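You operate a simulated robot arm through the tools that you are given. There is no shell and no other tool. Be economical: measure what you need, move in short steps, check, and stop when the job is done.

You run a simulated robot arm. Do the job below in one go: nothing can be reset, and whatever is moved stays where it is left.

Task
Test both gears on the meter pad and demagnetise the one over 5.
Fine: draw it across the switched-on plate; both gears back in their places; switch off.

The check looks at the end state, three seconds after you hand in, the way a careful person would. Anything else that was tipped, shoved, dropped, spilled or broken makes it a failure.

Robot
A 6-joint arm with a fingered hand on a trunk, on a base that drives. Base frame: it is fixed to the floor where the robot stands at the start and does not move with it; the origin is under the middle of the robot, x ahead of it, y to its left, z up; the surface under the hand at the start is at about z = 900. Units: mm, rad, N and s.
With the tool pointing down near the work surface it reaches from about 260 to 500 mm from the robot's upright axis, wherever it stands. Its first joint turns from -2.897 to 2.897 rad. Places, roughly: red switch [400, -300, 900]; top of the meter pad [300, -100, 900]. Payload 2.3 kg.
The tool frame sits at the grasp point between the pads (the TCP): z along the fingers, y along the line on which they close. The tips reach 22 mm beyond it. The gripper opens to 112 mm. The gripper's body begins 60 mm behind the TCP. The gripper is a hand of 3 fingers: y runs from the thumb to the fingers, the wrist lies at [0, 0, -218] in the tool frame.
Orientation is that of the tool frame in the base frame, as a unit quaternion [w, x, y, z]. With the fingers straight down and closing along the base's y, the tool's x points along the base's -x, its y along +y and its z along -z.

Tools
- The arm moves only by the tool apply_moves. Its argument "motion" is a list of rows, each an object (a shift or turn left out is 0) with "slide": the shift along the tool's x, y, z in mm, a list of three; "angular": the turn, a rotation vector about the tool's x, y, z in rad, a list of three. In form: [{"slide": [dx, dy, dz], "angular": [rx, ry, rz]}, ...]. A call has 1 to 12 rows; each row shifts and turns the commanded pose from where the row before left it, along the tool's axes as they then stand. Each row takes 0.2 s and may step no farther than 50 mm and 0.15 rad from the row before; otherwise, the whole call is refused. A pose out of reach is approached as far as the arm can. The call stops where the force on the tool passes 40 N (or 10 N more than at its start, if that is more) or the arm is blocked; 0.2 s more then pass. In this call time passes only in rows, and 0.2 s behind the last. The reply holds the time, the measured pose of the TCP, the force on the tool along the base axes, the opening and the grip force, in the units named above and with some noise, with the torque about the TCP (base axes, N m) and any sound that the robot's microphone picked up, and new pictures: "pictures" is both (left out), scene, wrist or none.
- Cameras (640 x 400 px; columns grow to the right, rows downward): "scene" is now at [7.4, 108.3, 1587.4]; the picture's right is [-0.42, -0.91, 0.00], its down [-0.74, 0.34, -0.58] and it looks along [0.52, -0.24, -0.82] (base axes); focal length 280 px, centre (320, 200). "wrist" rides on the gripper at [66, 3, -80] in the tool frame; the picture's right is [-0.05, 1.00, 0.00], its down [-0.77, -0.04, -0.64] and it looks along [-0.63, -0.03, 0.77] (tool axes); focal length 275 px, centre (320, 200). There is no depth. A picture from a camera that has moved, and an enlarged one, comes with that camera's place and axes in the base frame and with its lens.
- move_column(by): slides the trunk up (or, below 0, down) by that many mm; the arm and the scene camera ride with it, the base frame stays. It gives what a move gives, with no picture.
- base_move(legs): drives the robot by 1 to 6 legs, each [ahead, left, turn to the left] in mm, mm and rad, along the robot's own axes; the way and the turn of a leg run together, so that a leg with both is an arc; at most 1500 mm and 3.142 rad a leg. The arm and the cameras ride along, it lands a little off, and it stops where it bumps. It gives what a move gives, and a new picture of the scene camera.
- finger_targets(finger1, finger2, thumb_bend): sets how far each is bent, from 0 (flat) to 1 (curled in); at 0.3 the hand is open as for a grip, at 0.7 the pads meet at the TCP. One left out holds its place. A second passes; each finger stops where it meets its share of the squeeze, and holds until it gets a number again. It is the only way to open and close the hand. It gives what a move gives, with no picture; readings hold the bend of each and the force on the fingers (four entries, about 0 where the hand has none), thumb and palm.
- pan_tilt(pan, tilt): turns the head with the scene camera to pan (to the left, within 2.705 rad either way) and tilt (down, from -0.506 to 1.204), counted from straight ahead of the robot. It gives what a move gives, and a new picture of the scene camera.
- close_up(camera, box): a new picture of the part [left, top, right, bottom] of that camera's present view, enlarged. No time passes.
- job_done(): hands the job in; it is judged then, once.

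Go step by step. Nothing tells you exact positions but the pictures and the camera data: compare them with the known pose of the tool, close in by small moves and look again before you grip or let go. The budget is 120 turns and 260 pictures, counting those below and the enlarged ones. Unless the task says otherwise, let go and move clear before handing in, and close with one line.

The tools are called after "Call:" as name(argument=value, ...) on one line, values as JSON. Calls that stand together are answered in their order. apply_moves: Moves the arm, as the interface text tells. Its arguments: {"type":"object","properties":{"motion":{"type":"array","items":{"type":"object","properties":{"slide":{"type":"array","items":{"type":"number"}},"angular":{"type":"array","items":{"type":"number"}}}}},"pictures":{"type":"string","enum":["both","scene","wrist","none"]}},"required":["motion"]} The other tools are called the same way: move_column (by) slides the trunk up or down; finger_targets (finger1, finger2, thumb_bend) moves the fingers one by one; base_move (legs) drives the base; pan_tilt (pan, tilt) turns the head that bears the scene camera; close_up (camera, box) takes an enlarged picture of a part of a camera's view; job_done () hands the job in.

At the start:

```text
time_s: 0.0
position: [230.2, -176.0, 1208.4]
tool_rot: [0.001, 0.0, 1.0, 0.001]
force: [-0.6, 0.0, -0.3]
moment: [-0.02, 0.01, -0.02]
opening: 112.0
finger_force: 0.1
shape: jaw
bend: [0.3, 0.3, 0.3]
finger forces: [0.1, 0.1, 0.1, 0.1, 0.0, 0.1]
trunk travel left (down, up): [-525.0, 65.0]
robot x, y, heading: [0.7, 1.1, 0.004]
head pan, tilt: [-0.431, 0.956]
```

scene: 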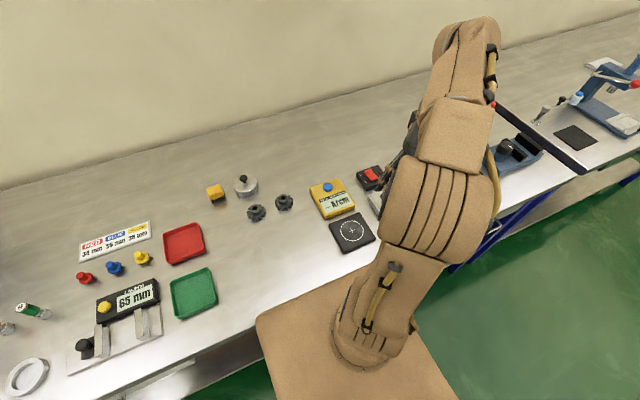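
wrist: 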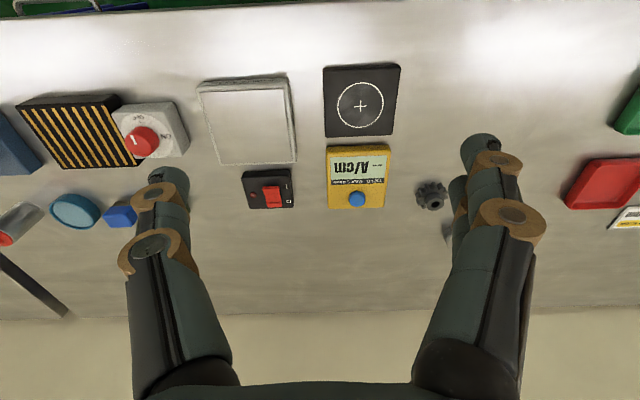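

I see the meter, its black pad, a grey plate with a red rocker switch, and two dark gears; I'll take enlarged views first.

Call:
close_up(camera="wrist", box=[190, 50, 470, 225])

Call:
close_up(camera="scene", box=[190, 140, 430, 290])

```text
2.29 times, centred on (330, 138) of wrist
camera zoom: at [162.7, -172.8, 1288.2], right [0.05, 1.0, 0.0], down [0.77, -0.04, 0.64], along [0.64, -0.03, -0.77], focal length 629 px, centre (297, 343)
```

zoom: 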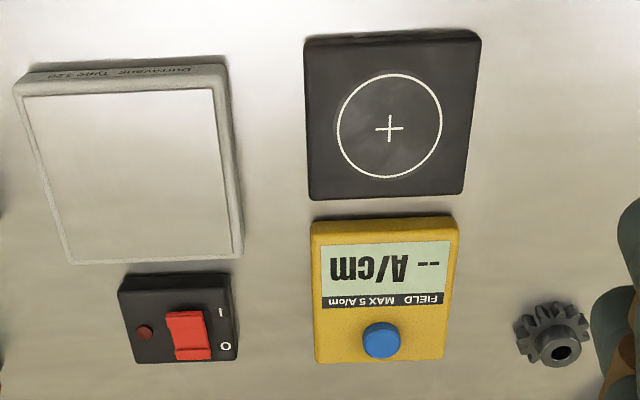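

```text
2.67 times, centred on (310, 215) of scene
camera zoom: at [7.4, 108.3, 1587.4], right [-0.42, -0.91, 0.0], down [-0.74, 0.34, -0.58], along [0.52, -0.24, -0.82], focal length 746 px, centre (347, 160)
```

zoom: 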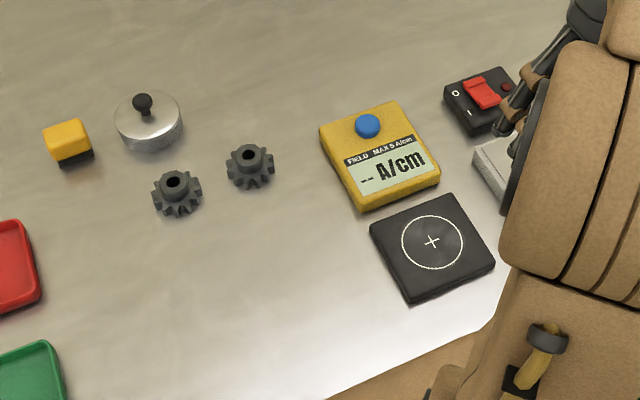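

Gear B sits near (473, 10), gear A near (470, 95), the pad near (310, -125), the plate near (329, -286) and the switch near (456, -268). I'll go above gear B and look.

Call:
apply_moves(motion=[{"slide": [-30, 26, 17]}, {"slide": [-30, 26, 17]}, {"slide": [-30, 26, 17]}, {"slide": [-30, 26, 17]}, {"slide": [-30, 26, 17]}, {"slide": [-30, 26, 17]}, {"slide": [-30, 26, 17]}])

```text
time_s: 1.6
position: [441.9, 6.0, 1088.2]
tool_rot: [0.0, 0.001, 1.0, 0.0]
force: [0.1, -0.1, 1.1]
moment: [0.0, 0.0, 0.0]
opening: 112.0
finger_force: 0.2
shape: jaw
bend: [0.3, 0.3, 0.3]
finger forces: [0.1, 0.1, 0.0, 0.0, 0.0, 0.0]
trunk travel left (down, up): [-525.0, 65.0]
robot x, y, heading: [0.7, 1.8, 0.002]
head pan, tilt: [-0.431, 0.956]
camera scene: at [8.7, 109.0, 1587.4], right [-0.42, -0.91, 0.0], down [-0.74, 0.34, -0.58], along [0.52, -0.24, -0.82], focal length 280 px, centre (320, 200)
camera wrist: at [374.8, 9.2, 1168.8], right [0.05, 1.0, 0.0], down [0.77, -0.04, 0.64], along [0.64, -0.03, -0.77], focal length 275 px, centre (320, 200)
```

scene: 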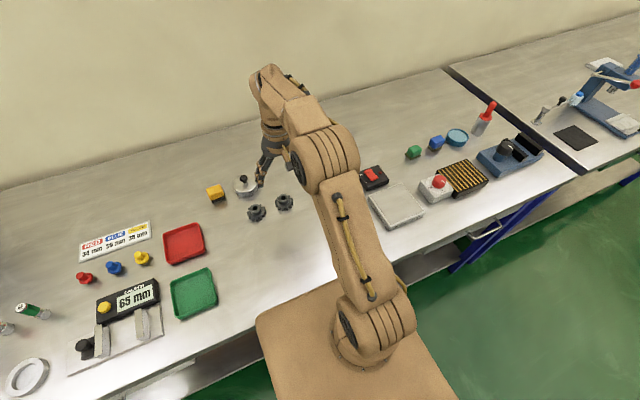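
wrist: 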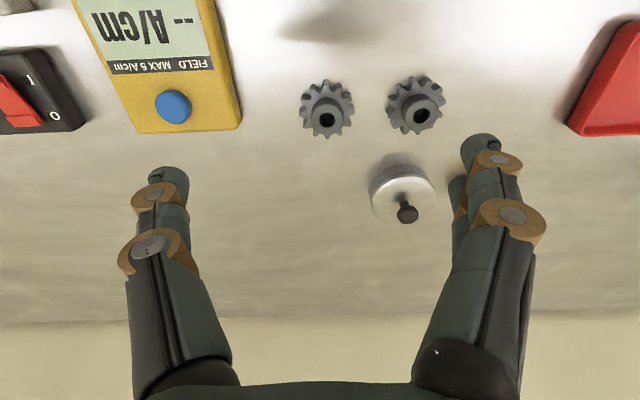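

Gear B appears at about (480, 11) and gear A at (479, 92), each roughly 52 mm wide. I'll narrow the hand and descend partway over gear B.

Call:
finger_targets(finger1=0.43, finger2=0.43, thumb_bend=0.43)

Call:
apply_moves(motion=[{"slide": [-19, 2, 35]}, {"slide": [-19, 3, 40]}, {"slide": [0, 0, 40]}])

```text
time_s: 2.6
position: [440.8, 4.1, 1089.4]
tool_rot: [0.001, 0.0, 1.0, 0.001]
force: [-0.5, 0.1, -0.3]
moment: [-0.01, 0.03, 0.02]
opening: 75.8
finger_force: 0.0
shape: fingers
bend: [0.43, 0.43, 0.43]
finger forces: [0.1, 0.1, 0.1, 0.0, 0.0, 0.1]
trunk travel left (down, up): [-525.0, 65.0]
robot x, y, heading: [0.4, -0.9, -0.0]
head pan, tilt: [-0.431, 0.956]
```

```text
time_s: 3.4
position: [481.5, 9.9, 974.5]
tool_rot: [0.001, 0.0, 1.0, 0.0]
force: [-0.2, 0.2, -0.1]
moment: [0.0, -0.01, 0.02]
opening: 75.9
finger_force: 0.0
shape: fingers
bend: [0.43, 0.43, 0.43]
finger forces: [0.0, 0.0, 0.0, 0.0, 0.0, 0.1]
trunk travel left (down, up): [-525.0, 65.0]
robot x, y, heading: [1.7, 2.1, -0.0]
head pan, tilt: [-0.431, 0.956]
camera scene: at [7.8, 108.3, 1587.5], right [-0.42, -0.91, 0.0], down [-0.74, 0.34, -0.58], along [0.52, -0.24, -0.82], focal length 280 px, centre (320, 200)
camera wrist: at [413.7, 12.3, 1054.8], right [0.05, 1.0, 0.0], down [0.77, -0.04, 0.64], along [0.64, -0.03, -0.77], focal length 275 px, centre (320, 200)
```

scene: 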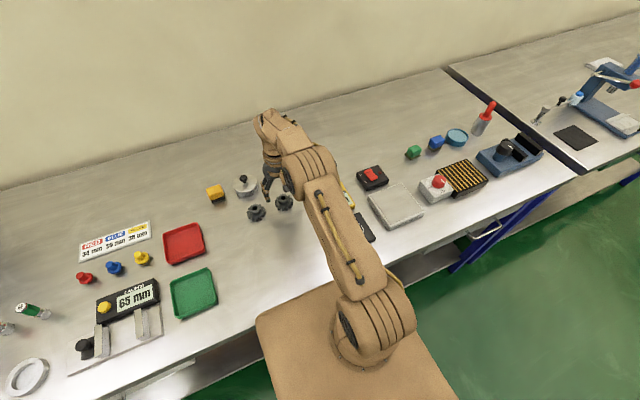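
wrist: 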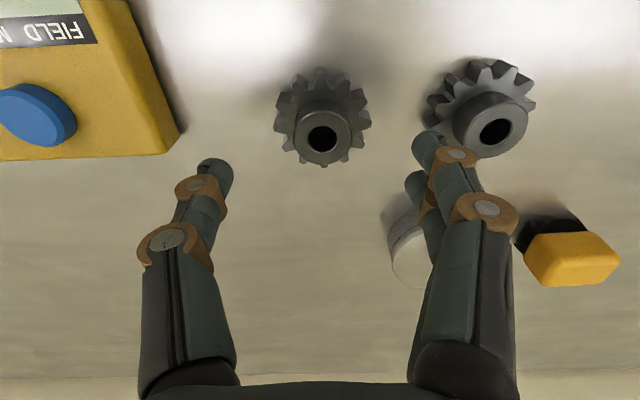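

The hand is centred on gear B in y, and the gear is about 3 mm nearer in x. I'll lower to 30 mm above the table and check.

Call:
apply_moves(motion=[{"slide": [3, 1, 20]}, {"slide": [0, 0, 15]}, {"slide": [0, 0, 8]}], pictures="wrist")

```text
time_s: 4.2
position: [476.4, 10.8, 930.3]
tool_rot: [0.001, 0.001, 1.0, 0.001]
force: [0.0, -0.4, -0.3]
moment: [0.0, -0.02, 0.0]
opening: 76.1
finger_force: 0.1
shape: fingers
bend: [0.43, 0.43, 0.43]
finger forces: [0.0, 0.0, 0.0, 0.0, 0.1, 0.1]
trunk travel left (down, up): [-525.0, 65.0]
robot x, y, heading: [-0.2, 0.6, 0.003]
head pan, tilt: [-0.431, 0.956]
camera wrist: at [409.0, 13.6, 1010.6], right [0.05, 1.0, 0.0], down [0.77, -0.04, 0.64], along [0.64, -0.03, -0.77], focal length 275 px, centre (320, 200)
```

wrist: 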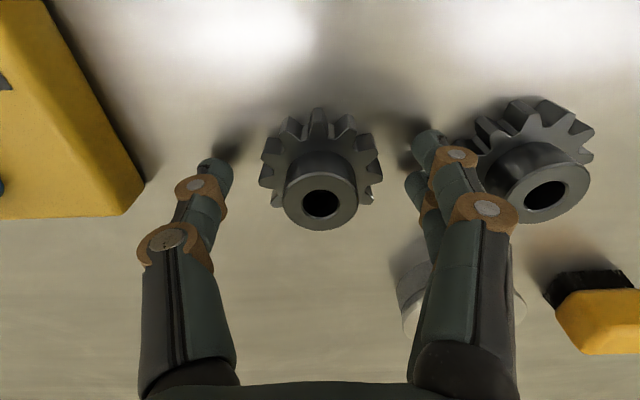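

Centred on gear B, with its hub top around z 931. I'll go down 5 mm more and close the fingers.

Call:
apply_moves(motion=[{"slide": [-1, 0, 5]}], pictures="none")

Call:
finger_targets(finger1=0.6, finger2=0.6, thumb_bend=0.6)

Call:
close_up(camera="wrist", box=[120, 60, 600, 360])

```text
time_s: 4.6
position: [476.8, 10.2, 925.4]
tool_rot: [0.0, 0.0, 1.0, 0.001]
force: [-0.2, -0.4, 5.5]
moment: [0.17, 0.0, 0.0]
opening: 75.9
finger_force: 2.6
shape: fingers
bend: [0.43, 0.43, 0.43]
finger forces: [2.7, 1.8, 0.0, 0.0, 0.9, 0.0]
trunk travel left (down, up): [-525.0, 65.0]
robot x, y, heading: [3.8, -0.6, -0.001]
head pan, tilt: [-0.431, 0.956]
```

```text
time_s: 5.6
position: [476.5, 11.4, 927.6]
tool_rot: [0.003, -0.001, 1.0, 0.0]
force: [4.7, 2.8, 24.7]
moment: [0.66, -0.14, -0.16]
opening: 46.5
finger_force: 18.2
shape: fingers
bend: [0.56, 0.55, 0.56]
finger forces: [13.5, 13.5, 0.0, 0.0, 9.5, 0.0]
trunk travel left (down, up): [-525.0, 65.0]
robot x, y, heading: [-0.1, -2.6, -0.004]
head pan, tilt: [-0.431, 0.956]
```

```text
1.33 times, centred on (360, 210) of wrist
camera zoom: at [408.6, 14.6, 1007.3], right [0.05, 1.0, 0.0], down [0.77, -0.04, 0.64], along [0.64, -0.03, -0.77], focal length 367 px, centre (267, 187)
```

zoom: 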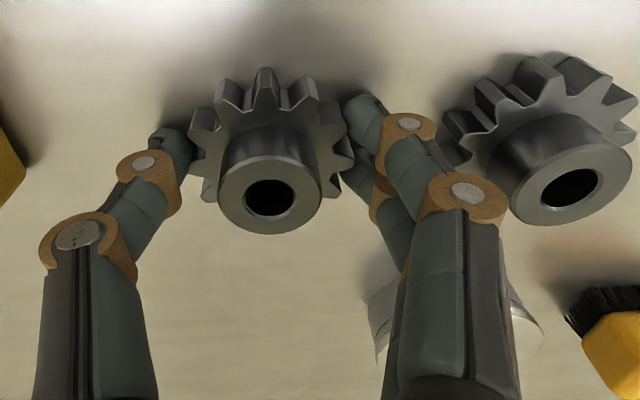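

The gear is gripped between thumb and both fingers, with the tips lightly on the table. I'll lift straight up and check the hold.

Call:
apply_moves(motion=[{"slide": [0, 0, -3]}, {"slide": [0, 0, -10]}, {"slide": [0, 0, -30]}, {"slide": [0, 0, -40]}], pictures="wrist")

```text
time_s: 6.6
position: [477.0, 12.7, 1010.3]
tool_rot: [-0.001, 0.001, 1.0, 0.0]
force: [-0.1, -0.2, -2.4]
moment: [-0.04, 0.01, 0.01]
opening: 46.1
finger_force: 7.2
shape: fingers
bend: [0.55, 0.54, 0.56]
finger forces: [3.5, 4.1, 0.1, 0.1, 7.5, 0.0]
trunk travel left (down, up): [-525.0, 65.0]
robot x, y, heading: [-0.6, 1.8, 0.003]
head pan, tilt: [-0.431, 0.956]
camera wrist: at [409.4, 15.1, 1089.8], right [0.05, 1.0, 0.0], down [0.77, -0.04, 0.64], along [0.64, -0.03, -0.77], focal length 275 px, centre (320, 200)
```

wrist: 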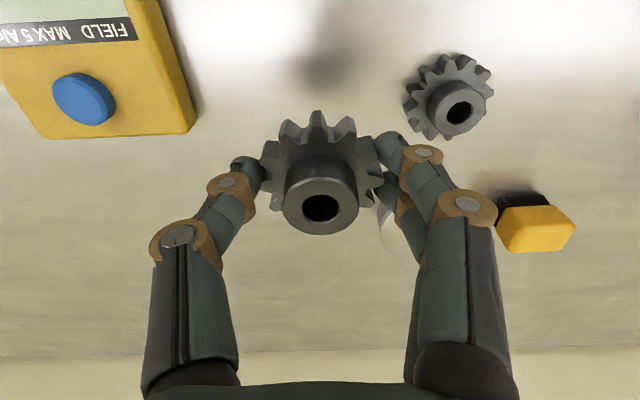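

Gear B is held firmly. I'll firm the grip slightly and carry it over the pad.

Call:
finger_targets(finger1=0.63, finger2=0.63, thumb_bend=0.63)

Call:
apply_moves(motion=[{"slide": [33, -27, 0]}, {"slide": [33, -27, 0]}, {"slide": [33, -27, 0]}, {"slide": [33, -27, 0]}, {"slide": [33, -27, 0]}])

```text
time_s: 7.6
position: [476.6, 12.8, 1008.9]
tool_rot: [0.0, 0.001, 1.0, 0.0]
force: [-0.4, -0.2, -1.5]
moment: [-0.02, 0.0, 0.02]
opening: 45.4
finger_force: 10.6
shape: fingers
bend: [0.55, 0.54, 0.57]
finger forces: [5.0, 5.5, 0.1, 0.0, 9.9, 0.0]
trunk travel left (down, up): [-525.0, 65.0]
robot x, y, heading: [0.1, 3.2, 0.004]
head pan, tilt: [-0.431, 0.956]
```

```text
time_s: 8.8
position: [309.7, -122.9, 1008.1]
tool_rot: [0.001, 0.0, 1.0, 0.0]
force: [-0.1, 0.5, -3.3]
moment: [-0.01, -0.01, 0.01]
opening: 45.2
finger_force: 10.5
shape: fingers
bend: [0.55, 0.54, 0.57]
finger forces: [4.9, 5.6, 0.0, 0.0, 9.9, 0.0]
trunk travel left (down, up): [-525.0, 65.0]
robot x, y, heading: [-1.8, 1.0, 0.001]
head pan, tilt: [-0.431, 0.956]
camera scene: at [6.8, 107.4, 1587.5], right [-0.42, -0.91, 0.0], down [-0.74, 0.34, -0.58], along [0.52, -0.24, -0.82], focal length 280 px, centre (320, 200)
camera wrist: at [242.3, -120.0, 1087.9], right [0.05, 1.0, 0.0], down [0.77, -0.04, 0.64], along [0.64, -0.03, -0.77], focal length 275 px, centre (320, 200)
```

scene: 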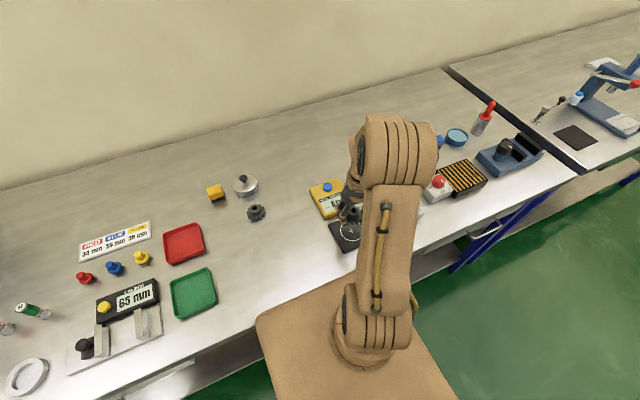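
wrist: 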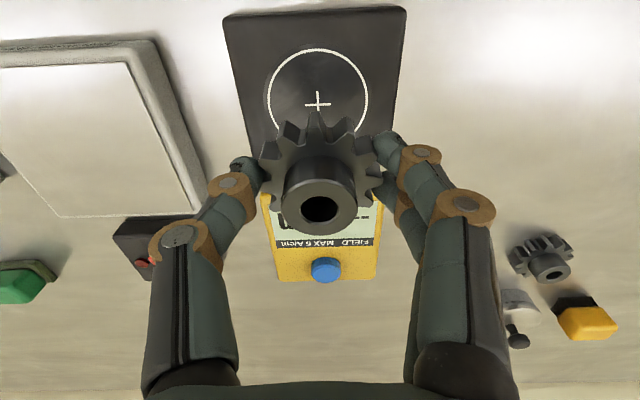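

The gear is right over the pad's cross. I'll lower it in stages to make contact.

Call:
apply_moves(motion=[{"slide": [0, -1, 30]}, {"slide": [0, 0, 25]}, {"slide": [0, 0, 10]}], pictures="wrist")

```text
time_s: 9.6
position: [311.1, -125.3, 944.1]
tool_rot: [0.0, 0.0, 1.0, 0.0]
force: [1.2, -0.1, -1.4]
moment: [0.02, -0.02, -0.01]
opening: 45.3
finger_force: 10.0
shape: fingers
bend: [0.55, 0.54, 0.57]
finger forces: [4.8, 5.8, 0.1, 0.1, 9.9, 0.1]
trunk travel left (down, up): [-525.0, 65.0]
robot x, y, heading: [-0.7, 2.3, 0.001]
head pan, tilt: [-0.431, 0.956]
camera wrist: at [243.6, -121.6, 1024.0], right [0.05, 1.0, 0.0], down [0.77, -0.04, 0.64], along [0.64, -0.03, -0.77], focal length 275 px, centre (320, 200)
```

wrist: 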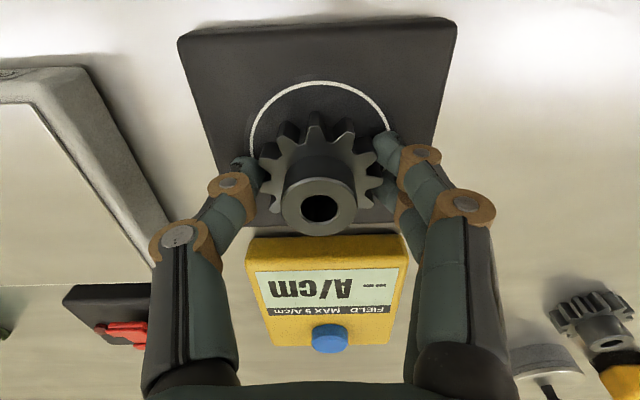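

Call:
apply_moves(motion=[{"slide": [0, 0, 4]}, {"slide": [0, 0, 2]}, {"slide": [0, 0, 1]}], pictures="wrist")

```text
time_s: 10.1
position: [309.9, -124.1, 943.4]
tool_rot: [0.005, 0.001, 1.0, -0.001]
force: [-3.6, 3.2, 30.9]
moment: [0.88, 0.17, 0.06]
opening: 45.2
finger_force: 23.9
shape: fingers
bend: [0.6, 0.58, 0.58]
finger forces: [20.6, 18.2, 0.1, 0.0, 9.7, 0.1]
trunk travel left (down, up): [-525.0, 65.0]
robot x, y, heading: [-3.8, 1.1, 0.001]
head pan, tilt: [-0.431, 0.956]
stopped in row 2: the force on the tool passed its limit at 45 N (the readings are from after the stop); the commanded pose is now the measured one
camera wrist: at [242.6, -120.7, 1022.5], right [0.05, 1.0, 0.0], down [0.76, -0.04, 0.64], along [0.64, -0.03, -0.76], focal length 275 px, centre (320, 200)
```

wrist: 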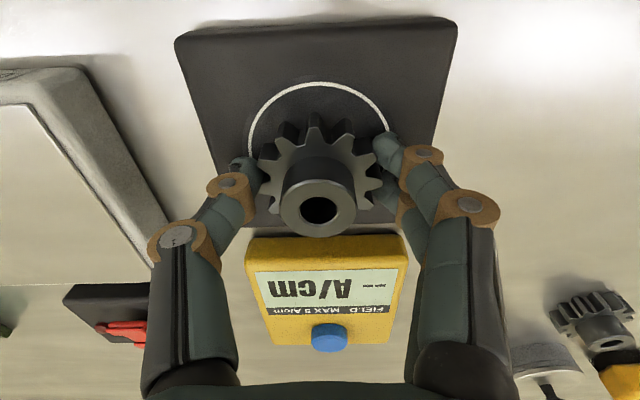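

Contact reached (pad top is around z 914). I'll ease off 2 mm, open to release, then lift clear.

Call:
apply_moves(motion=[{"slide": [0, 0, -2]}], pictures="none")

Call:
finger_targets(finger1=0.43, finger2=0.43, thumb_bend=0.43)

Call:
close_up(camera="wrist", box=[120, 0, 600, 360])

```text
time_s: 10.5
position: [311.0, -125.2, 943.4]
tool_rot: [0.003, 0.001, 1.0, 0.0]
force: [-4.8, 2.3, 12.1]
moment: [0.38, 0.13, 0.13]
opening: 45.2
finger_force: 15.1
shape: fingers
bend: [0.58, 0.57, 0.58]
finger forces: [11.5, 10.2, 0.0, 0.1, 9.2, 0.0]
trunk travel left (down, up): [-525.0, 65.0]
robot x, y, heading: [0.6, -2.6, 0.002]
head pan, tilt: [-0.431, 0.956]
```

```text
time_s: 11.5
position: [312.4, -126.1, 943.7]
tool_rot: [0.004, 0.0, 1.0, -0.001]
force: [-0.1, -5.3, 14.6]
moment: [0.37, 0.18, 0.08]
opening: 62.3
finger_force: 6.8
shape: fingers
bend: [0.55, 0.43, 0.43]
finger forces: [14.4, 0.0, 0.1, 0.1, 0.0, 0.0]
trunk travel left (down, up): [-525.0, 65.0]
robot x, y, heading: [-1.6, -0.6, -0.001]
head pan, tilt: [-0.431, 0.956]
```

```text
1.11 times, centred on (360, 180) of wrist
camera zoom: at [244.0, -122.6, 1023.0], right [0.05, 1.0, 0.0], down [0.77, -0.04, 0.64], along [0.64, -0.03, -0.77], focal length 306 px, centre (276, 222)
```

zoom: 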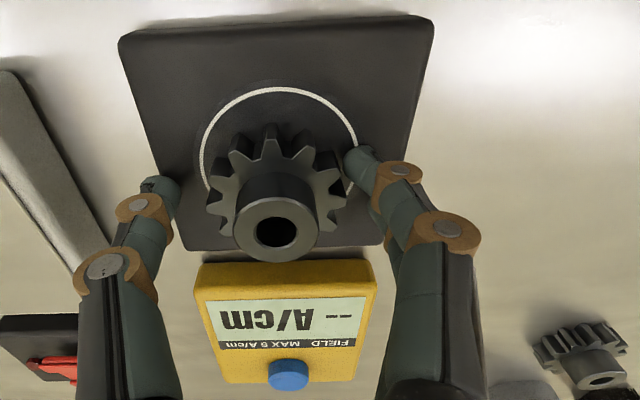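

Finger 1 is still pressing on something, probably the pad surface; I'll lift by small amounts so that it frees itself.

Call:
apply_moves(motion=[{"slide": [0, 0, -2]}, {"slide": [0, 0, -1]}], pictures="wrist")

```text
time_s: 12.1
position: [311.9, -124.8, 946.1]
tool_rot: [0.003, 0.001, 1.0, -0.001]
force: [0.0, -0.3, 0.4]
moment: [0.02, -0.02, 0.0]
opening: 74.8
finger_force: 0.0
shape: fingers
bend: [0.43, 0.43, 0.43]
finger forces: [0.0, 0.0, 0.0, 0.0, 0.0, 0.0]
trunk travel left (down, up): [-525.0, 65.0]
robot x, y, heading: [0.5, -0.5, -0.001]
head pan, tilt: [-0.431, 0.956]
camera wrist: at [244.5, -121.8, 1026.1], right [0.05, 1.0, 0.0], down [0.77, -0.04, 0.64], along [0.64, -0.03, -0.77], focal length 275 px, centre (320, 200)
```

wrist: 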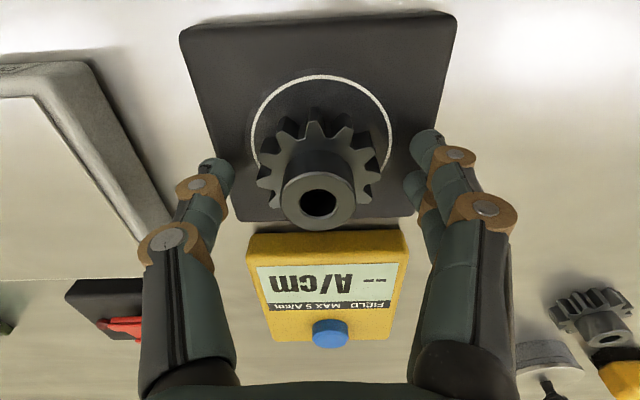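

Gear B stands in the circle and the hand is free. I'll lift off, close the fingers and look at the display to see whether it needs its blue button.

Call:
apply_moves(motion=[{"slide": [0, 0, -25]}, {"slide": [0, 0, -40]}, {"slide": [-50, 0, 0]}], pictures="wrist")

Call:
finger_targets(finger1=0.68, finger2=0.68, thumb_bend=0.68)

Call:
close_up(camera="wrist", box=[160, 0, 480, 200])

```text
time_s: 12.9
position: [365.1, -125.0, 1010.1]
tool_rot: [0.001, 0.001, 1.0, -0.001]
force: [0.4, -0.2, -0.1]
moment: [0.0, 0.01, 0.02]
opening: 74.6
finger_force: 0.1
shape: fingers
bend: [0.43, 0.43, 0.43]
finger forces: [0.0, 0.1, 0.0, 0.1, 0.0, 0.0]
trunk travel left (down, up): [-525.0, 65.0]
robot x, y, heading: [-3.9, 0.8, 0.004]
head pan, tilt: [-0.431, 0.956]
camera wrist: at [296.5, -122.0, 1091.4], right [0.05, 1.0, 0.0], down [0.77, -0.04, 0.64], along [0.64, -0.03, -0.77], focal length 275 px, centre (320, 200)
```

wrist: 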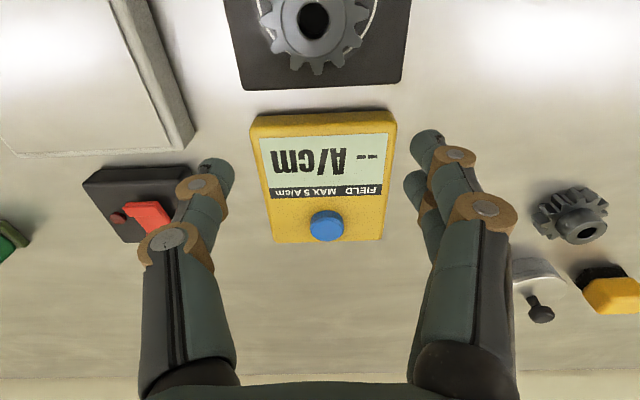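

```text
time_s: 13.9
position: [361.2, -124.5, 1011.5]
tool_rot: [0.004, 0.001, 1.0, -0.001]
force: [-0.7, 0.0, -0.3]
moment: [-0.01, 0.01, 0.02]
opening: 7.5
finger_force: 0.0
shape: fingers
bend: [0.68, 0.68, 0.68]
finger forces: [0.0, 0.0, 0.0, 0.1, 0.0, 0.0]
trunk travel left (down, up): [-525.0, 65.0]
robot x, y, heading: [-0.5, 1.0, 0.003]
head pan, tilt: [-0.431, 0.956]
```

```text
2.00 times, centred on (320, 100) of wrist
camera zoom: at [294.3, -121.8, 1091.8], right [0.05, 1.0, 0.0], down [0.77, -0.04, 0.64], along [0.64, -0.03, -0.77], focal length 551 px, centre (320, 400)
```

zoom: 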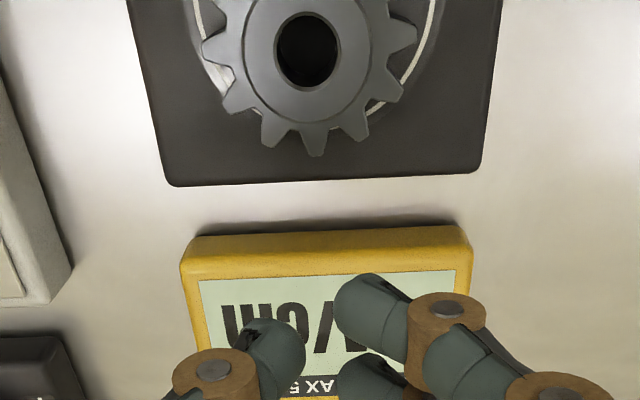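

The meter shows "--", so it wants its button, at about (460, -124). I'll move above it with the fingers bunched.

Call:
apply_moves(motion=[{"slide": [-40, 0, 0]}, {"slide": [-40, 0, 15]}, {"slide": [-17, 0, 20]}, {"slide": [0, 0, 10]}])

```text
time_s: 14.9
position: [459.6, -125.0, 967.3]
tool_rot: [0.003, 0.0, 1.0, -0.001]
force: [0.8, 0.0, -0.6]
moment: [0.01, 0.02, 0.0]
opening: 7.3
finger_force: 0.0
shape: fingers
bend: [0.68, 0.68, 0.68]
finger forces: [0.0, 0.1, 0.0, 0.0, 0.1, 0.1]
trunk travel left (down, up): [-525.0, 65.0]
robot x, y, heading: [1.5, -1.1, -0.004]
head pan, tilt: [-0.431, 0.956]
camera scene: at [7.3, 108.2, 1587.4], right [-0.42, -0.91, 0.0], down [-0.74, 0.34, -0.58], along [0.52, -0.24, -0.82], focal length 280 px, centre (320, 200)
camera wrist: at [392.3, -122.3, 1047.2], right [0.05, 1.0, 0.0], down [0.77, -0.04, 0.64], along [0.64, -0.03, -0.77], focal length 275 px, centre (320, 200)
```

scene: 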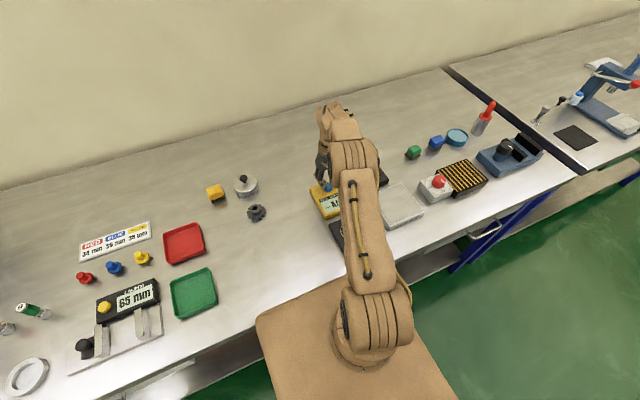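
wrist: 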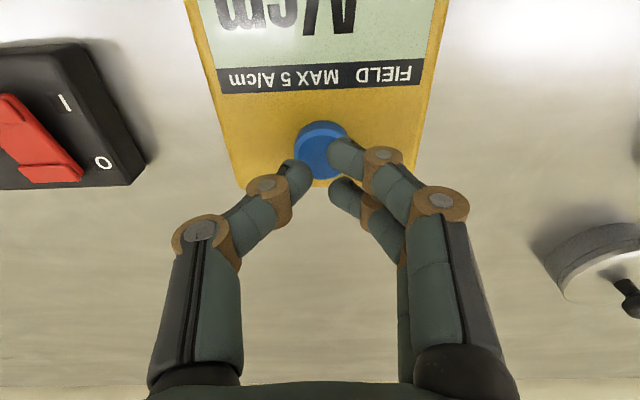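

The button lies directly under the tips. I'll press down in small steps.

Call:
apply_moves(motion=[{"slide": [-1, 0, 8]}, {"slide": [0, 0, 4]}, {"slide": [0, 0, 3]}, {"slide": [0, 0, 2]}], pictures="wrist")

```text
time_s: 15.9
position: [460.2, -125.7, 950.6]
tool_rot: [0.005, 0.001, 1.0, -0.002]
force: [2.9, 2.0, 12.6]
moment: [0.14, -0.05, -0.02]
opening: 6.5
finger_force: 5.7
shape: fingers
bend: [0.7, 0.7, 0.68]
finger forces: [6.3, 5.2, 0.1, 0.0, 0.3, 0.1]
trunk travel left (down, up): [-525.0, 65.0]
robot x, y, heading: [2.1, 3.5, 0.001]
head pan, tilt: [-0.431, 0.956]
heard: click
camera wrist: at [392.7, -121.1, 1031.5], right [0.05, 1.0, 0.0], down [0.77, -0.03, 0.64], along [0.64, -0.03, -0.77], focal length 275 px, centre (320, 200)
```

wrist: 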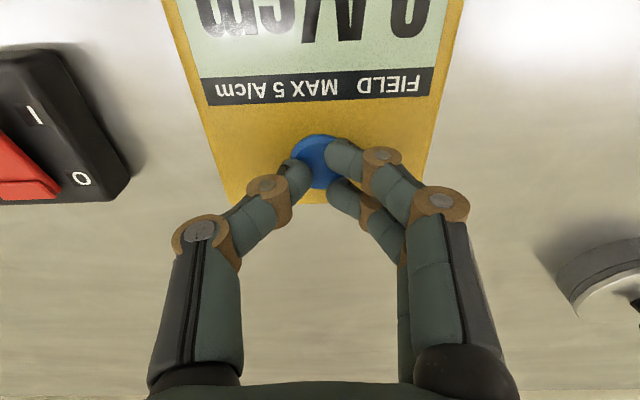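

It clicked and a number appeared. I'll lift and step back to read the display.

Call:
apply_moves(motion=[{"slide": [0, 0, -15]}, {"slide": [0, 0, -30]}, {"slide": [40, 0, -20]}, {"slide": [40, 0, -20]}], pictures="wrist")

Call:
close_up(camera="wrist", box=[220, 80, 420, 220])

```text
time_s: 16.9
position: [377.4, -126.3, 1035.2]
tool_rot: [0.005, 0.002, 1.0, -0.001]
force: [-0.2, 0.4, 0.6]
moment: [0.0, -0.04, -0.01]
opening: 6.8
finger_force: 0.0
shape: fingers
bend: [0.68, 0.68, 0.68]
finger forces: [0.0, 0.0, 0.0, 0.0, 0.0, 0.0]
trunk travel left (down, up): [-525.0, 65.0]
robot x, y, heading: [-0.2, -1.4, -0.001]
head pan, tilt: [-0.431, 0.956]
camera wrist: at [309.4, -122.3, 1114.7], right [0.05, 1.0, 0.0], down [0.77, -0.04, 0.64], along [0.64, -0.03, -0.77], focal length 275 px, centre (320, 200)
```

wrist: 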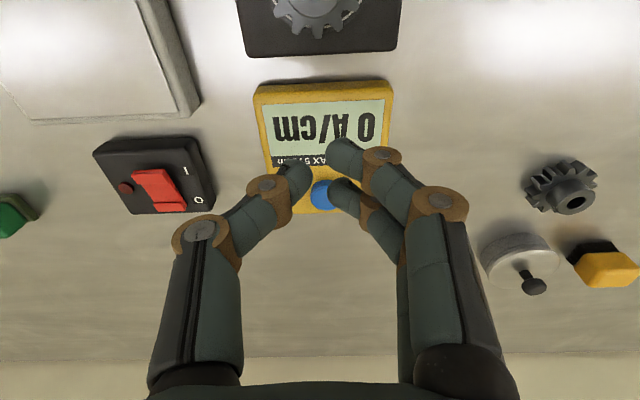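

```text
2.86 times, centred on (320, 150) of wrist
camera zoom: at [309.4, -122.3, 1114.7], right [0.05, 1.0, 0.0], down [0.77, -0.04, 0.64], along [0.64, -0.03, -0.77], focal length 786 px, centre (320, 343)
```

zoom: 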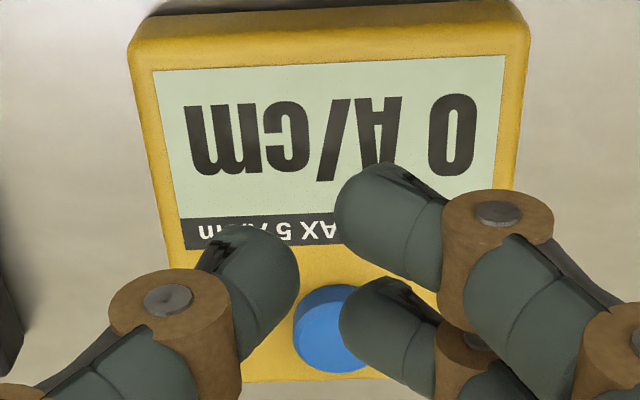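

It reads "0 A/cm", which could be gear B's true value or just a zeroing. I'll back off, wait a moment and read again before trusting it.

Call:
apply_moves(motion=[{"slide": [40, 0, -20]}, {"slide": [40, 0, 0]}, {}, {}, {}, {}], pictures="wrist")

Call:
finger_targets(finger1=0.43, finger2=0.43, thumb_bend=0.43)

Call:
close_up(camera="wrist", box=[200, 50, 440, 250])

```text
time_s: 18.3
position: [300.6, -125.6, 1054.7]
tool_rot: [0.003, 0.001, 1.0, -0.001]
force: [-0.5, -0.8, 0.4]
moment: [0.0, -0.02, 0.02]
opening: 6.9
finger_force: 0.1
shape: fingers
bend: [0.68, 0.68, 0.68]
finger forces: [0.0, 0.0, 0.0, 0.0, 0.1, 0.0]
trunk travel left (down, up): [-525.0, 65.0]
robot x, y, heading: [1.4, -3.1, -0.001]
head pan, tilt: [-0.431, 0.956]
camera wrist: at [232.2, -122.0, 1134.1], right [0.05, 1.0, 0.0], down [0.77, -0.04, 0.64], along [0.64, -0.03, -0.77], focal length 275 px, centre (320, 200)
```

wrist: 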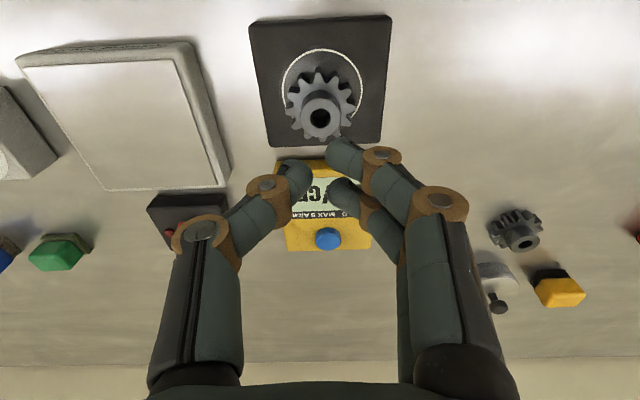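

```text
time_s: 19.3
position: [300.0, -125.9, 1053.4]
tool_rot: [0.004, 0.001, 1.0, -0.002]
force: [0.4, -0.8, -0.2]
moment: [-0.01, 0.04, 0.0]
opening: 74.5
finger_force: 0.1
shape: fingers
bend: [0.43, 0.43, 0.43]
finger forces: [0.1, 0.0, 0.0, 0.0, 0.0, 0.0]
trunk travel left (down, up): [-525.0, 65.0]
robot x, y, heading: [0.7, -1.1, 0.001]
head pan, tilt: [-0.431, 0.956]
```

```text
2.00 times, centred on (320, 150) of wrist
camera zoom: at [232.3, -122.0, 1134.1], right [0.05, 1.0, 0.0], down [0.77, -0.04, 0.64], along [0.64, -0.03, -0.77], focal length 551 px, centre (320, 300)
```

zoom: 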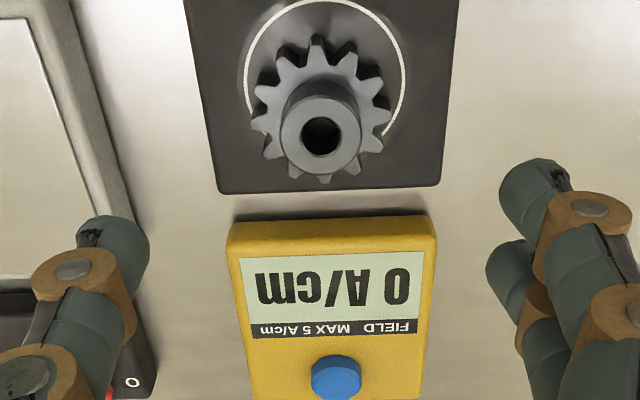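

It holds at 0. If gear A then reads over 5, B's zero is plausible; I'll pick B up again and watch the display as it leaves.

Call:
apply_moves(motion=[{"slide": [-10, 0, 40]}, {"slide": [0, 0, 40]}, {"slide": [0, 0, 25]}, {"slide": [0, 0, 3]}], pictures="wrist")

```text
time_s: 20.3
position: [310.2, -125.2, 944.1]
tool_rot: [0.004, 0.001, 1.0, -0.001]
force: [0.0, 0.3, 0.6]
moment: [0.0, -0.01, -0.03]
opening: 74.7
finger_force: 0.1
shape: fingers
bend: [0.43, 0.43, 0.43]
finger forces: [0.0, 0.0, 0.1, 0.0, 0.0, 0.0]
trunk travel left (down, up): [-525.0, 65.0]
robot x, y, heading: [0.0, 1.0, -0.001]
head pan, tilt: [-0.431, 0.956]
camera wrist: at [242.5, -121.3, 1024.7], right [0.05, 1.0, 0.0], down [0.77, -0.04, 0.64], along [0.64, -0.03, -0.77], focal length 275 px, centre (320, 200)
```

wrist: 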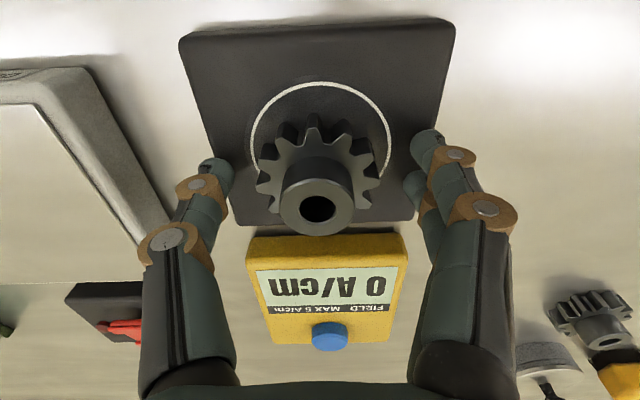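

Call:
finger_targets(finger1=0.63, finger2=0.63, thumb_bend=0.63)

Call:
apply_moves(motion=[{"slide": [0, 0, -4]}, {"slide": [0, 0, -10]}, {"slide": [0, 0, -30]}, {"slide": [0, 0, -30]}], pictures="wrist")

```text
time_s: 21.3
position: [310.2, -125.8, 944.6]
tool_rot: [0.004, 0.001, 1.0, -0.001]
force: [-0.7, -0.3, -0.5]
moment: [0.01, -0.02, -0.05]
opening: 44.4
finger_force: 10.2
shape: fingers
bend: [0.55, 0.54, 0.57]
finger forces: [4.7, 5.6, 0.0, 0.0, 9.7, 0.1]
trunk travel left (down, up): [-525.0, 65.0]
robot x, y, heading: [2.4, -1.2, 0.006]
head pan, tilt: [-0.431, 0.956]
```

```text
time_s: 22.3
position: [311.6, -124.9, 1020.5]
tool_rot: [0.004, 0.001, 1.0, -0.001]
force: [0.6, -0.2, -3.0]
moment: [0.03, 0.02, 0.03]
opening: 44.6
finger_force: 9.9
shape: fingers
bend: [0.56, 0.54, 0.57]
finger forces: [4.6, 5.5, 0.1, 0.0, 9.8, 0.0]
trunk travel left (down, up): [-525.0, 65.0]
robot x, y, heading: [-1.0, -0.7, 0.001]
head pan, tilt: [-0.431, 0.956]
camera wrist: at [242.4, -121.0, 1101.1], right [0.05, 1.0, 0.0], down [0.77, -0.04, 0.64], along [0.64, -0.03, -0.77], focal length 275 px, centre (320, 200)
```

wrist: 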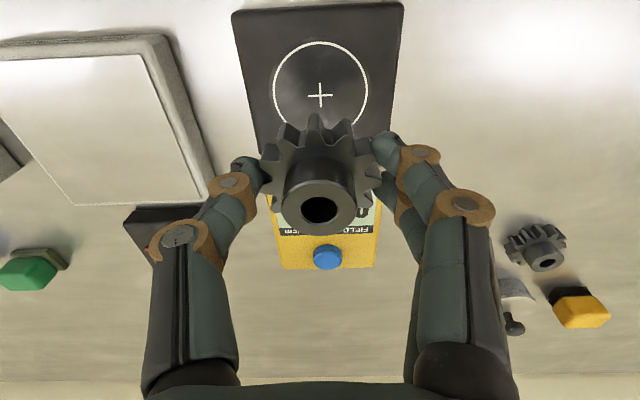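

Now carrying gear B back to its place at (477, 11), then descending partway.

Call:
apply_moves(motion=[{"slide": [-33, 27, 0]}, {"slide": [-33, 27, 0]}, {"slide": [-33, 27, 0]}, {"slide": [-33, 27, 0]}, {"slide": [-34, 28, 0]}, {"slide": [0, 0, 20]}, {"slide": [0, 0, 30]}, {"slide": [0, 0, 20]}, {"slide": [0, 0, 12]}], pictures="wrist")

Call:
close_up(camera="scene", box=[190, 140, 430, 290])

```text
time_s: 24.3
position: [477.5, 10.3, 938.2]
tool_rot: [0.003, 0.001, 1.0, -0.001]
force: [-0.5, 0.4, -2.5]
moment: [-0.04, 0.02, -0.03]
opening: 44.1
finger_force: 10.5
shape: fingers
bend: [0.56, 0.54, 0.57]
finger forces: [4.6, 5.6, 0.1, 0.0, 9.7, 0.0]
trunk travel left (down, up): [-525.0, 65.0]
robot x, y, heading: [2.8, 0.0, -0.001]
head pan, tilt: [-0.431, 0.956]
camera wrist: at [409.5, 14.3, 1018.6], right [0.05, 1.0, 0.0], down [0.77, -0.04, 0.64], along [0.64, -0.03, -0.77], focal length 275 px, centre (320, 200)
```

wrist: 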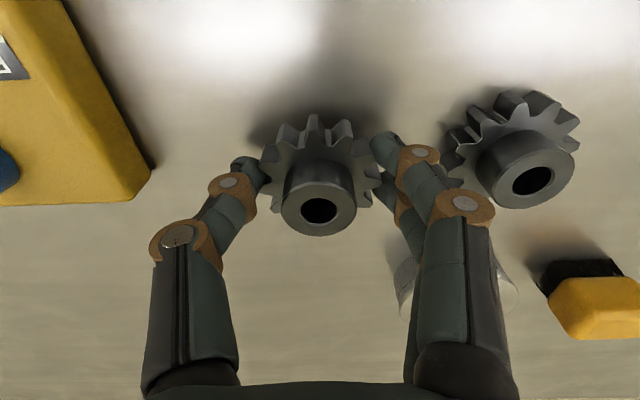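

```text
2.67 times, centred on (310, 215) of scene
camera zoom: at [8.1, 108.5, 1587.4], right [-0.42, -0.91, 0.0], down [-0.74, 0.34, -0.58], along [0.52, -0.24, -0.82], focal length 746 px, centre (347, 160)
```

zoom: 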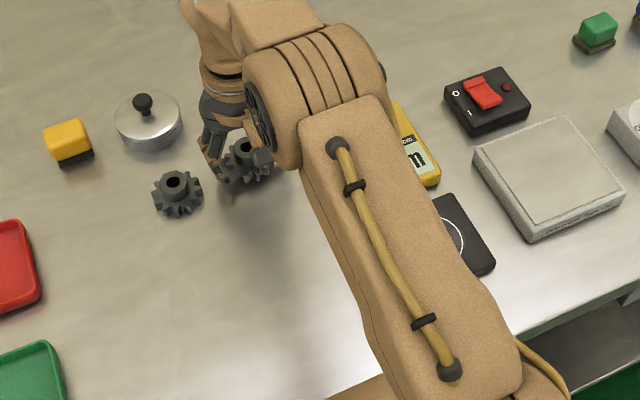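

Call:
apply_moves(motion=[{"slide": [0, 0, 6]}, {"slide": [0, 0, 2]}, {"slide": [0, 0, 1]}], pictures="none")

```text
time_s: 25.1
position: [475.7, 10.5, 930.1]
tool_rot: [0.002, 0.001, 1.0, -0.002]
force: [-0.2, 0.0, -2.9]
moment: [0.01, 0.01, 0.0]
opening: 44.4
finger_force: 9.8
shape: fingers
bend: [0.56, 0.54, 0.57]
finger forces: [4.5, 5.7, 0.1, 0.0, 9.8, 0.0]
trunk travel left (down, up): [-525.0, 65.0]
robot x, y, heading: [1.6, 1.7, 0.003]
head pan, tilt: [-0.431, 0.956]
```

Call:
apply_moves(motion=[{"slide": [0, 0, 1]}, {"slide": [0, 0, 0.5]}], pictures="none")

```text
time_s: 25.7
position: [476.1, 10.4, 929.2]
tool_rot: [0.003, 0.001, 1.0, 0.0]
force: [0.5, 0.1, 4.5]
moment: [-0.01, -0.01, 0.02]
opening: 44.2
finger_force: 10.3
shape: fingers
bend: [0.56, 0.55, 0.57]
finger forces: [4.5, 6.2, 0.1, 0.0, 10.1, 0.1]
trunk travel left (down, up): [-525.0, 65.0]
robot x, y, heading: [-5.4, 1.3, -0.001]
head pan, tilt: [-0.431, 0.956]
```

Light contact with the table; I'll release B and go up to inspect.

Call:
finger_targets(finger1=0.43, finger2=0.43, thumb_bend=0.43)

Call:
apply_moves(motion=[{"slide": [0, 0, -5]}, {"slide": [0, 0, -40]}, {"slide": [0, 0, -40]}, {"slide": [0, 40, -15]}, {"slide": [0, 42, 0]}])

Call:
close_up(camera="scene", box=[190, 140, 430, 290])

```text
time_s: 26.7
position: [476.2, 9.4, 928.1]
tool_rot: [0.004, 0.001, 1.0, -0.001]
force: [0.2, -0.2, 1.1]
moment: [-0.04, -0.01, 0.01]
opening: 74.8
finger_force: 0.0
shape: fingers
bend: [0.43, 0.43, 0.43]
finger forces: [0.0, 0.0, 0.1, 0.0, 0.0, 0.0]
trunk travel left (down, up): [-525.0, 65.0]
robot x, y, heading: [0.3, 3.5, -0.002]
head pan, tilt: [-0.431, 0.956]
```

```text
time_s: 27.9
position: [476.0, 94.3, 1027.9]
tool_rot: [0.002, 0.001, 1.0, -0.001]
force: [0.6, -1.1, 1.1]
moment: [0.0, -0.02, -0.01]
opening: 74.6
finger_force: 0.1
shape: fingers
bend: [0.43, 0.43, 0.43]
finger forces: [0.0, 0.1, 0.0, 0.0, 0.0, 0.1]
trunk travel left (down, up): [-525.0, 65.0]
robot x, y, heading: [-3.8, 1.8, -0.001]
head pan, tilt: [-0.431, 0.956]
camera scene: at [7.8, 109.2, 1587.4], right [-0.42, -0.91, 0.0], down [-0.74, 0.34, -0.58], along [0.52, -0.24, -0.82], focal length 280 px, centre (320, 200)
camera wrist: at [408.1, 97.9, 1107.8], right [0.05, 1.0, 0.0], down [0.77, -0.04, 0.64], along [0.64, -0.03, -0.77], focal length 275 px, centre (320, 200)
```

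scene: 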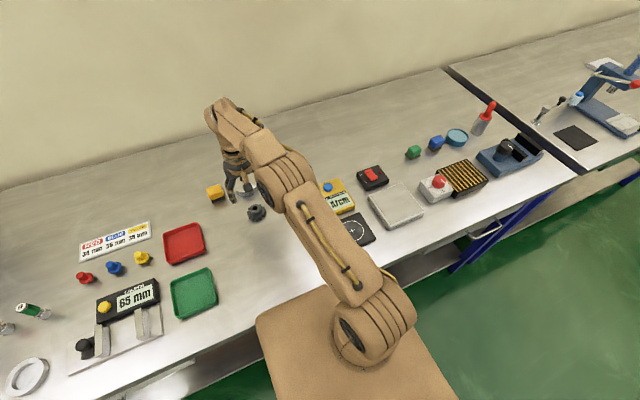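
wrist: 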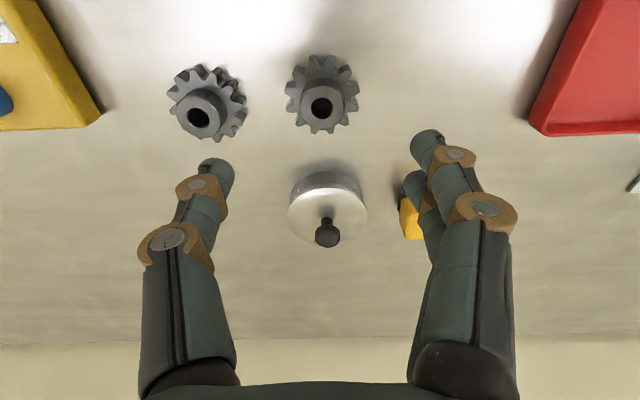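

```text
2.67 times, centred on (310, 215) of scene
camera zoom: at [7.8, 109.2, 1587.4], right [-0.42, -0.91, 0.0], down [-0.74, 0.34, -0.58], along [0.52, -0.24, -0.82], focal length 746 px, centre (347, 160)
```

zoom: 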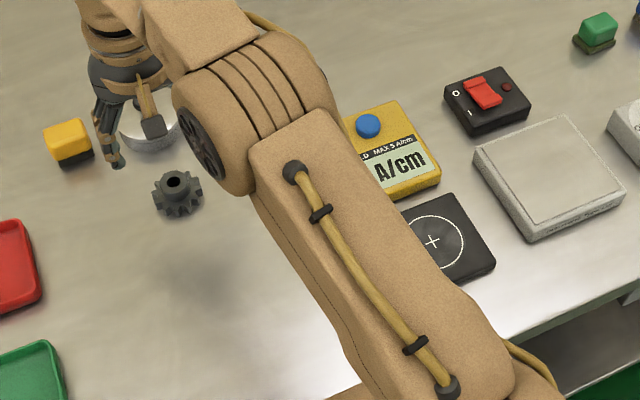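

Gear B is back. Gear A is at about (476, 96); I'll descend over it partway and check.

Call:
apply_moves(motion=[{"slide": [0, 1, 40]}, {"slide": [0, 0, 25]}], pictures="wrist")

```text
time_s: 28.5
position: [476.2, 94.2, 962.0]
tool_rot: [0.003, 0.0, 1.0, -0.002]
force: [0.3, -0.2, -0.8]
moment: [0.0, -0.04, 0.0]
opening: 74.5
finger_force: 0.0
shape: fingers
bend: [0.43, 0.43, 0.43]
finger forces: [0.0, 0.0, 0.0, 0.0, 0.0, 0.1]
trunk travel left (down, up): [-525.0, 65.0]
robot x, y, heading: [-1.3, -0.2, -0.0]
head pan, tilt: [-0.431, 0.956]
camera wrist: at [408.6, 97.7, 1042.3], right [0.05, 1.0, 0.0], down [0.77, -0.04, 0.64], along [0.64, -0.03, -0.77], focal length 275 px, centre (320, 200)
```

wrist: 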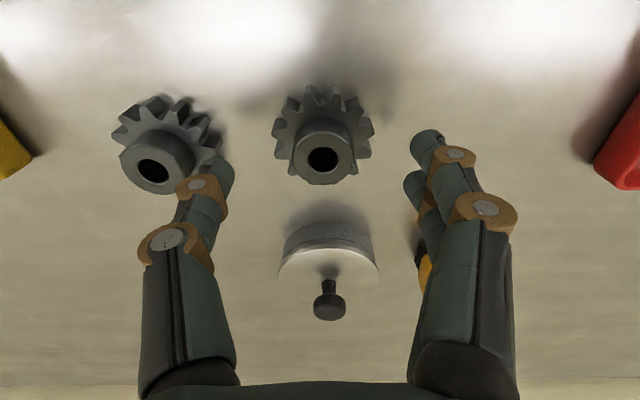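

Call:
apply_moves(motion=[{"slide": [0, 1, 15]}, {"slide": [0, 0, 15]}, {"slide": [0, 0, 3]}], pictures="wrist")

```text
time_s: 29.3
position: [477.4, 94.5, 929.9]
tool_rot: [0.003, 0.0, 1.0, -0.001]
force: [-0.8, 0.1, 0.2]
moment: [0.01, 0.0, -0.03]
opening: 74.8
finger_force: 0.1
shape: fingers
bend: [0.43, 0.43, 0.43]
finger forces: [0.0, 0.0, 0.0, 0.0, 0.1, 0.0]
trunk travel left (down, up): [-525.0, 65.0]
robot x, y, heading: [2.3, -0.9, -0.004]
head pan, tilt: [-0.431, 0.956]
camera wrist: at [408.9, 98.3, 1010.0], right [0.05, 1.0, 0.0], down [0.77, -0.04, 0.64], along [0.64, -0.03, -0.77], focal length 275 px, centre (320, 200)
```

wrist: 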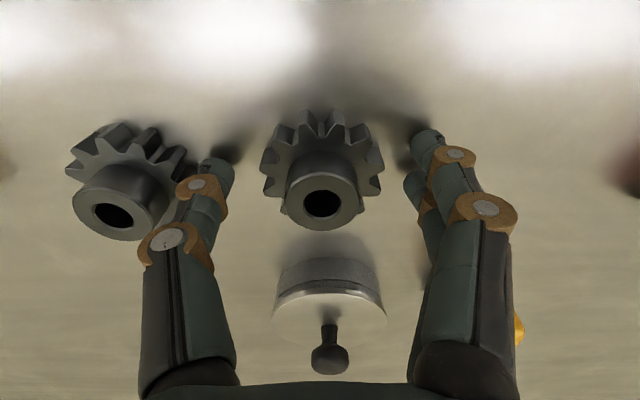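

Well centred and at a good height. Closing on gear A and lifting.

Call:
finger_targets(finger1=0.63, finger2=0.63, thumb_bend=0.63)

Call:
apply_moves(motion=[{"slide": [0, 0, -4]}, {"slide": [0, 0, -15]}, {"slide": [0, 0, -35]}, {"slide": [0, 0, -35]}], pictures="wrist")

```text
time_s: 30.3
position: [477.2, 94.7, 929.3]
tool_rot: [0.003, 0.001, 1.0, -0.001]
force: [-0.6, 0.9, 0.0]
moment: [-0.02, 0.02, 0.01]
opening: 44.6
finger_force: 10.3
shape: fingers
bend: [0.55, 0.54, 0.57]
finger forces: [4.6, 5.6, 0.0, 0.1, 10.2, 0.0]
trunk travel left (down, up): [-525.0, 65.0]
robot x, y, heading: [-4.0, -0.6, -0.001]
head pan, tilt: [-0.431, 0.956]
```

```text
time_s: 31.3
position: [476.2, 94.1, 1019.0]
tool_rot: [0.002, 0.001, 1.0, -0.001]
force: [-0.8, 0.9, -2.0]
moment: [0.02, 0.01, 0.01]
opening: 44.7
finger_force: 10.4
shape: fingers
bend: [0.55, 0.54, 0.57]
finger forces: [4.6, 5.6, 0.1, 0.0, 10.2, 0.1]
trunk travel left (down, up): [-525.0, 65.0]
robot x, y, heading: [1.5, -1.2, -0.0]
head pan, tilt: [-0.431, 0.956]
camera wrist: at [408.0, 97.8, 1099.8], right [0.05, 1.0, 0.0], down [0.77, -0.04, 0.64], along [0.64, -0.03, -0.77], focal length 275 px, centre (320, 200)
```

wrist: 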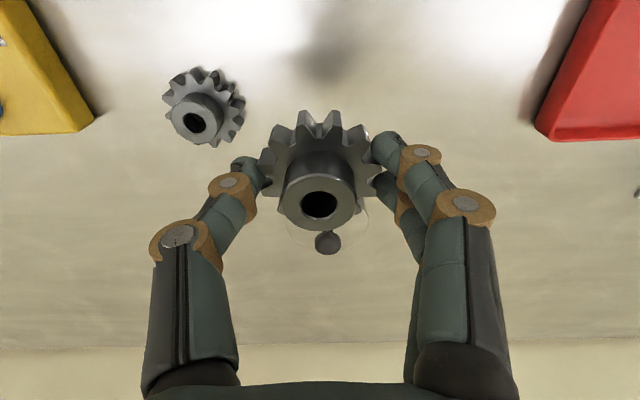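

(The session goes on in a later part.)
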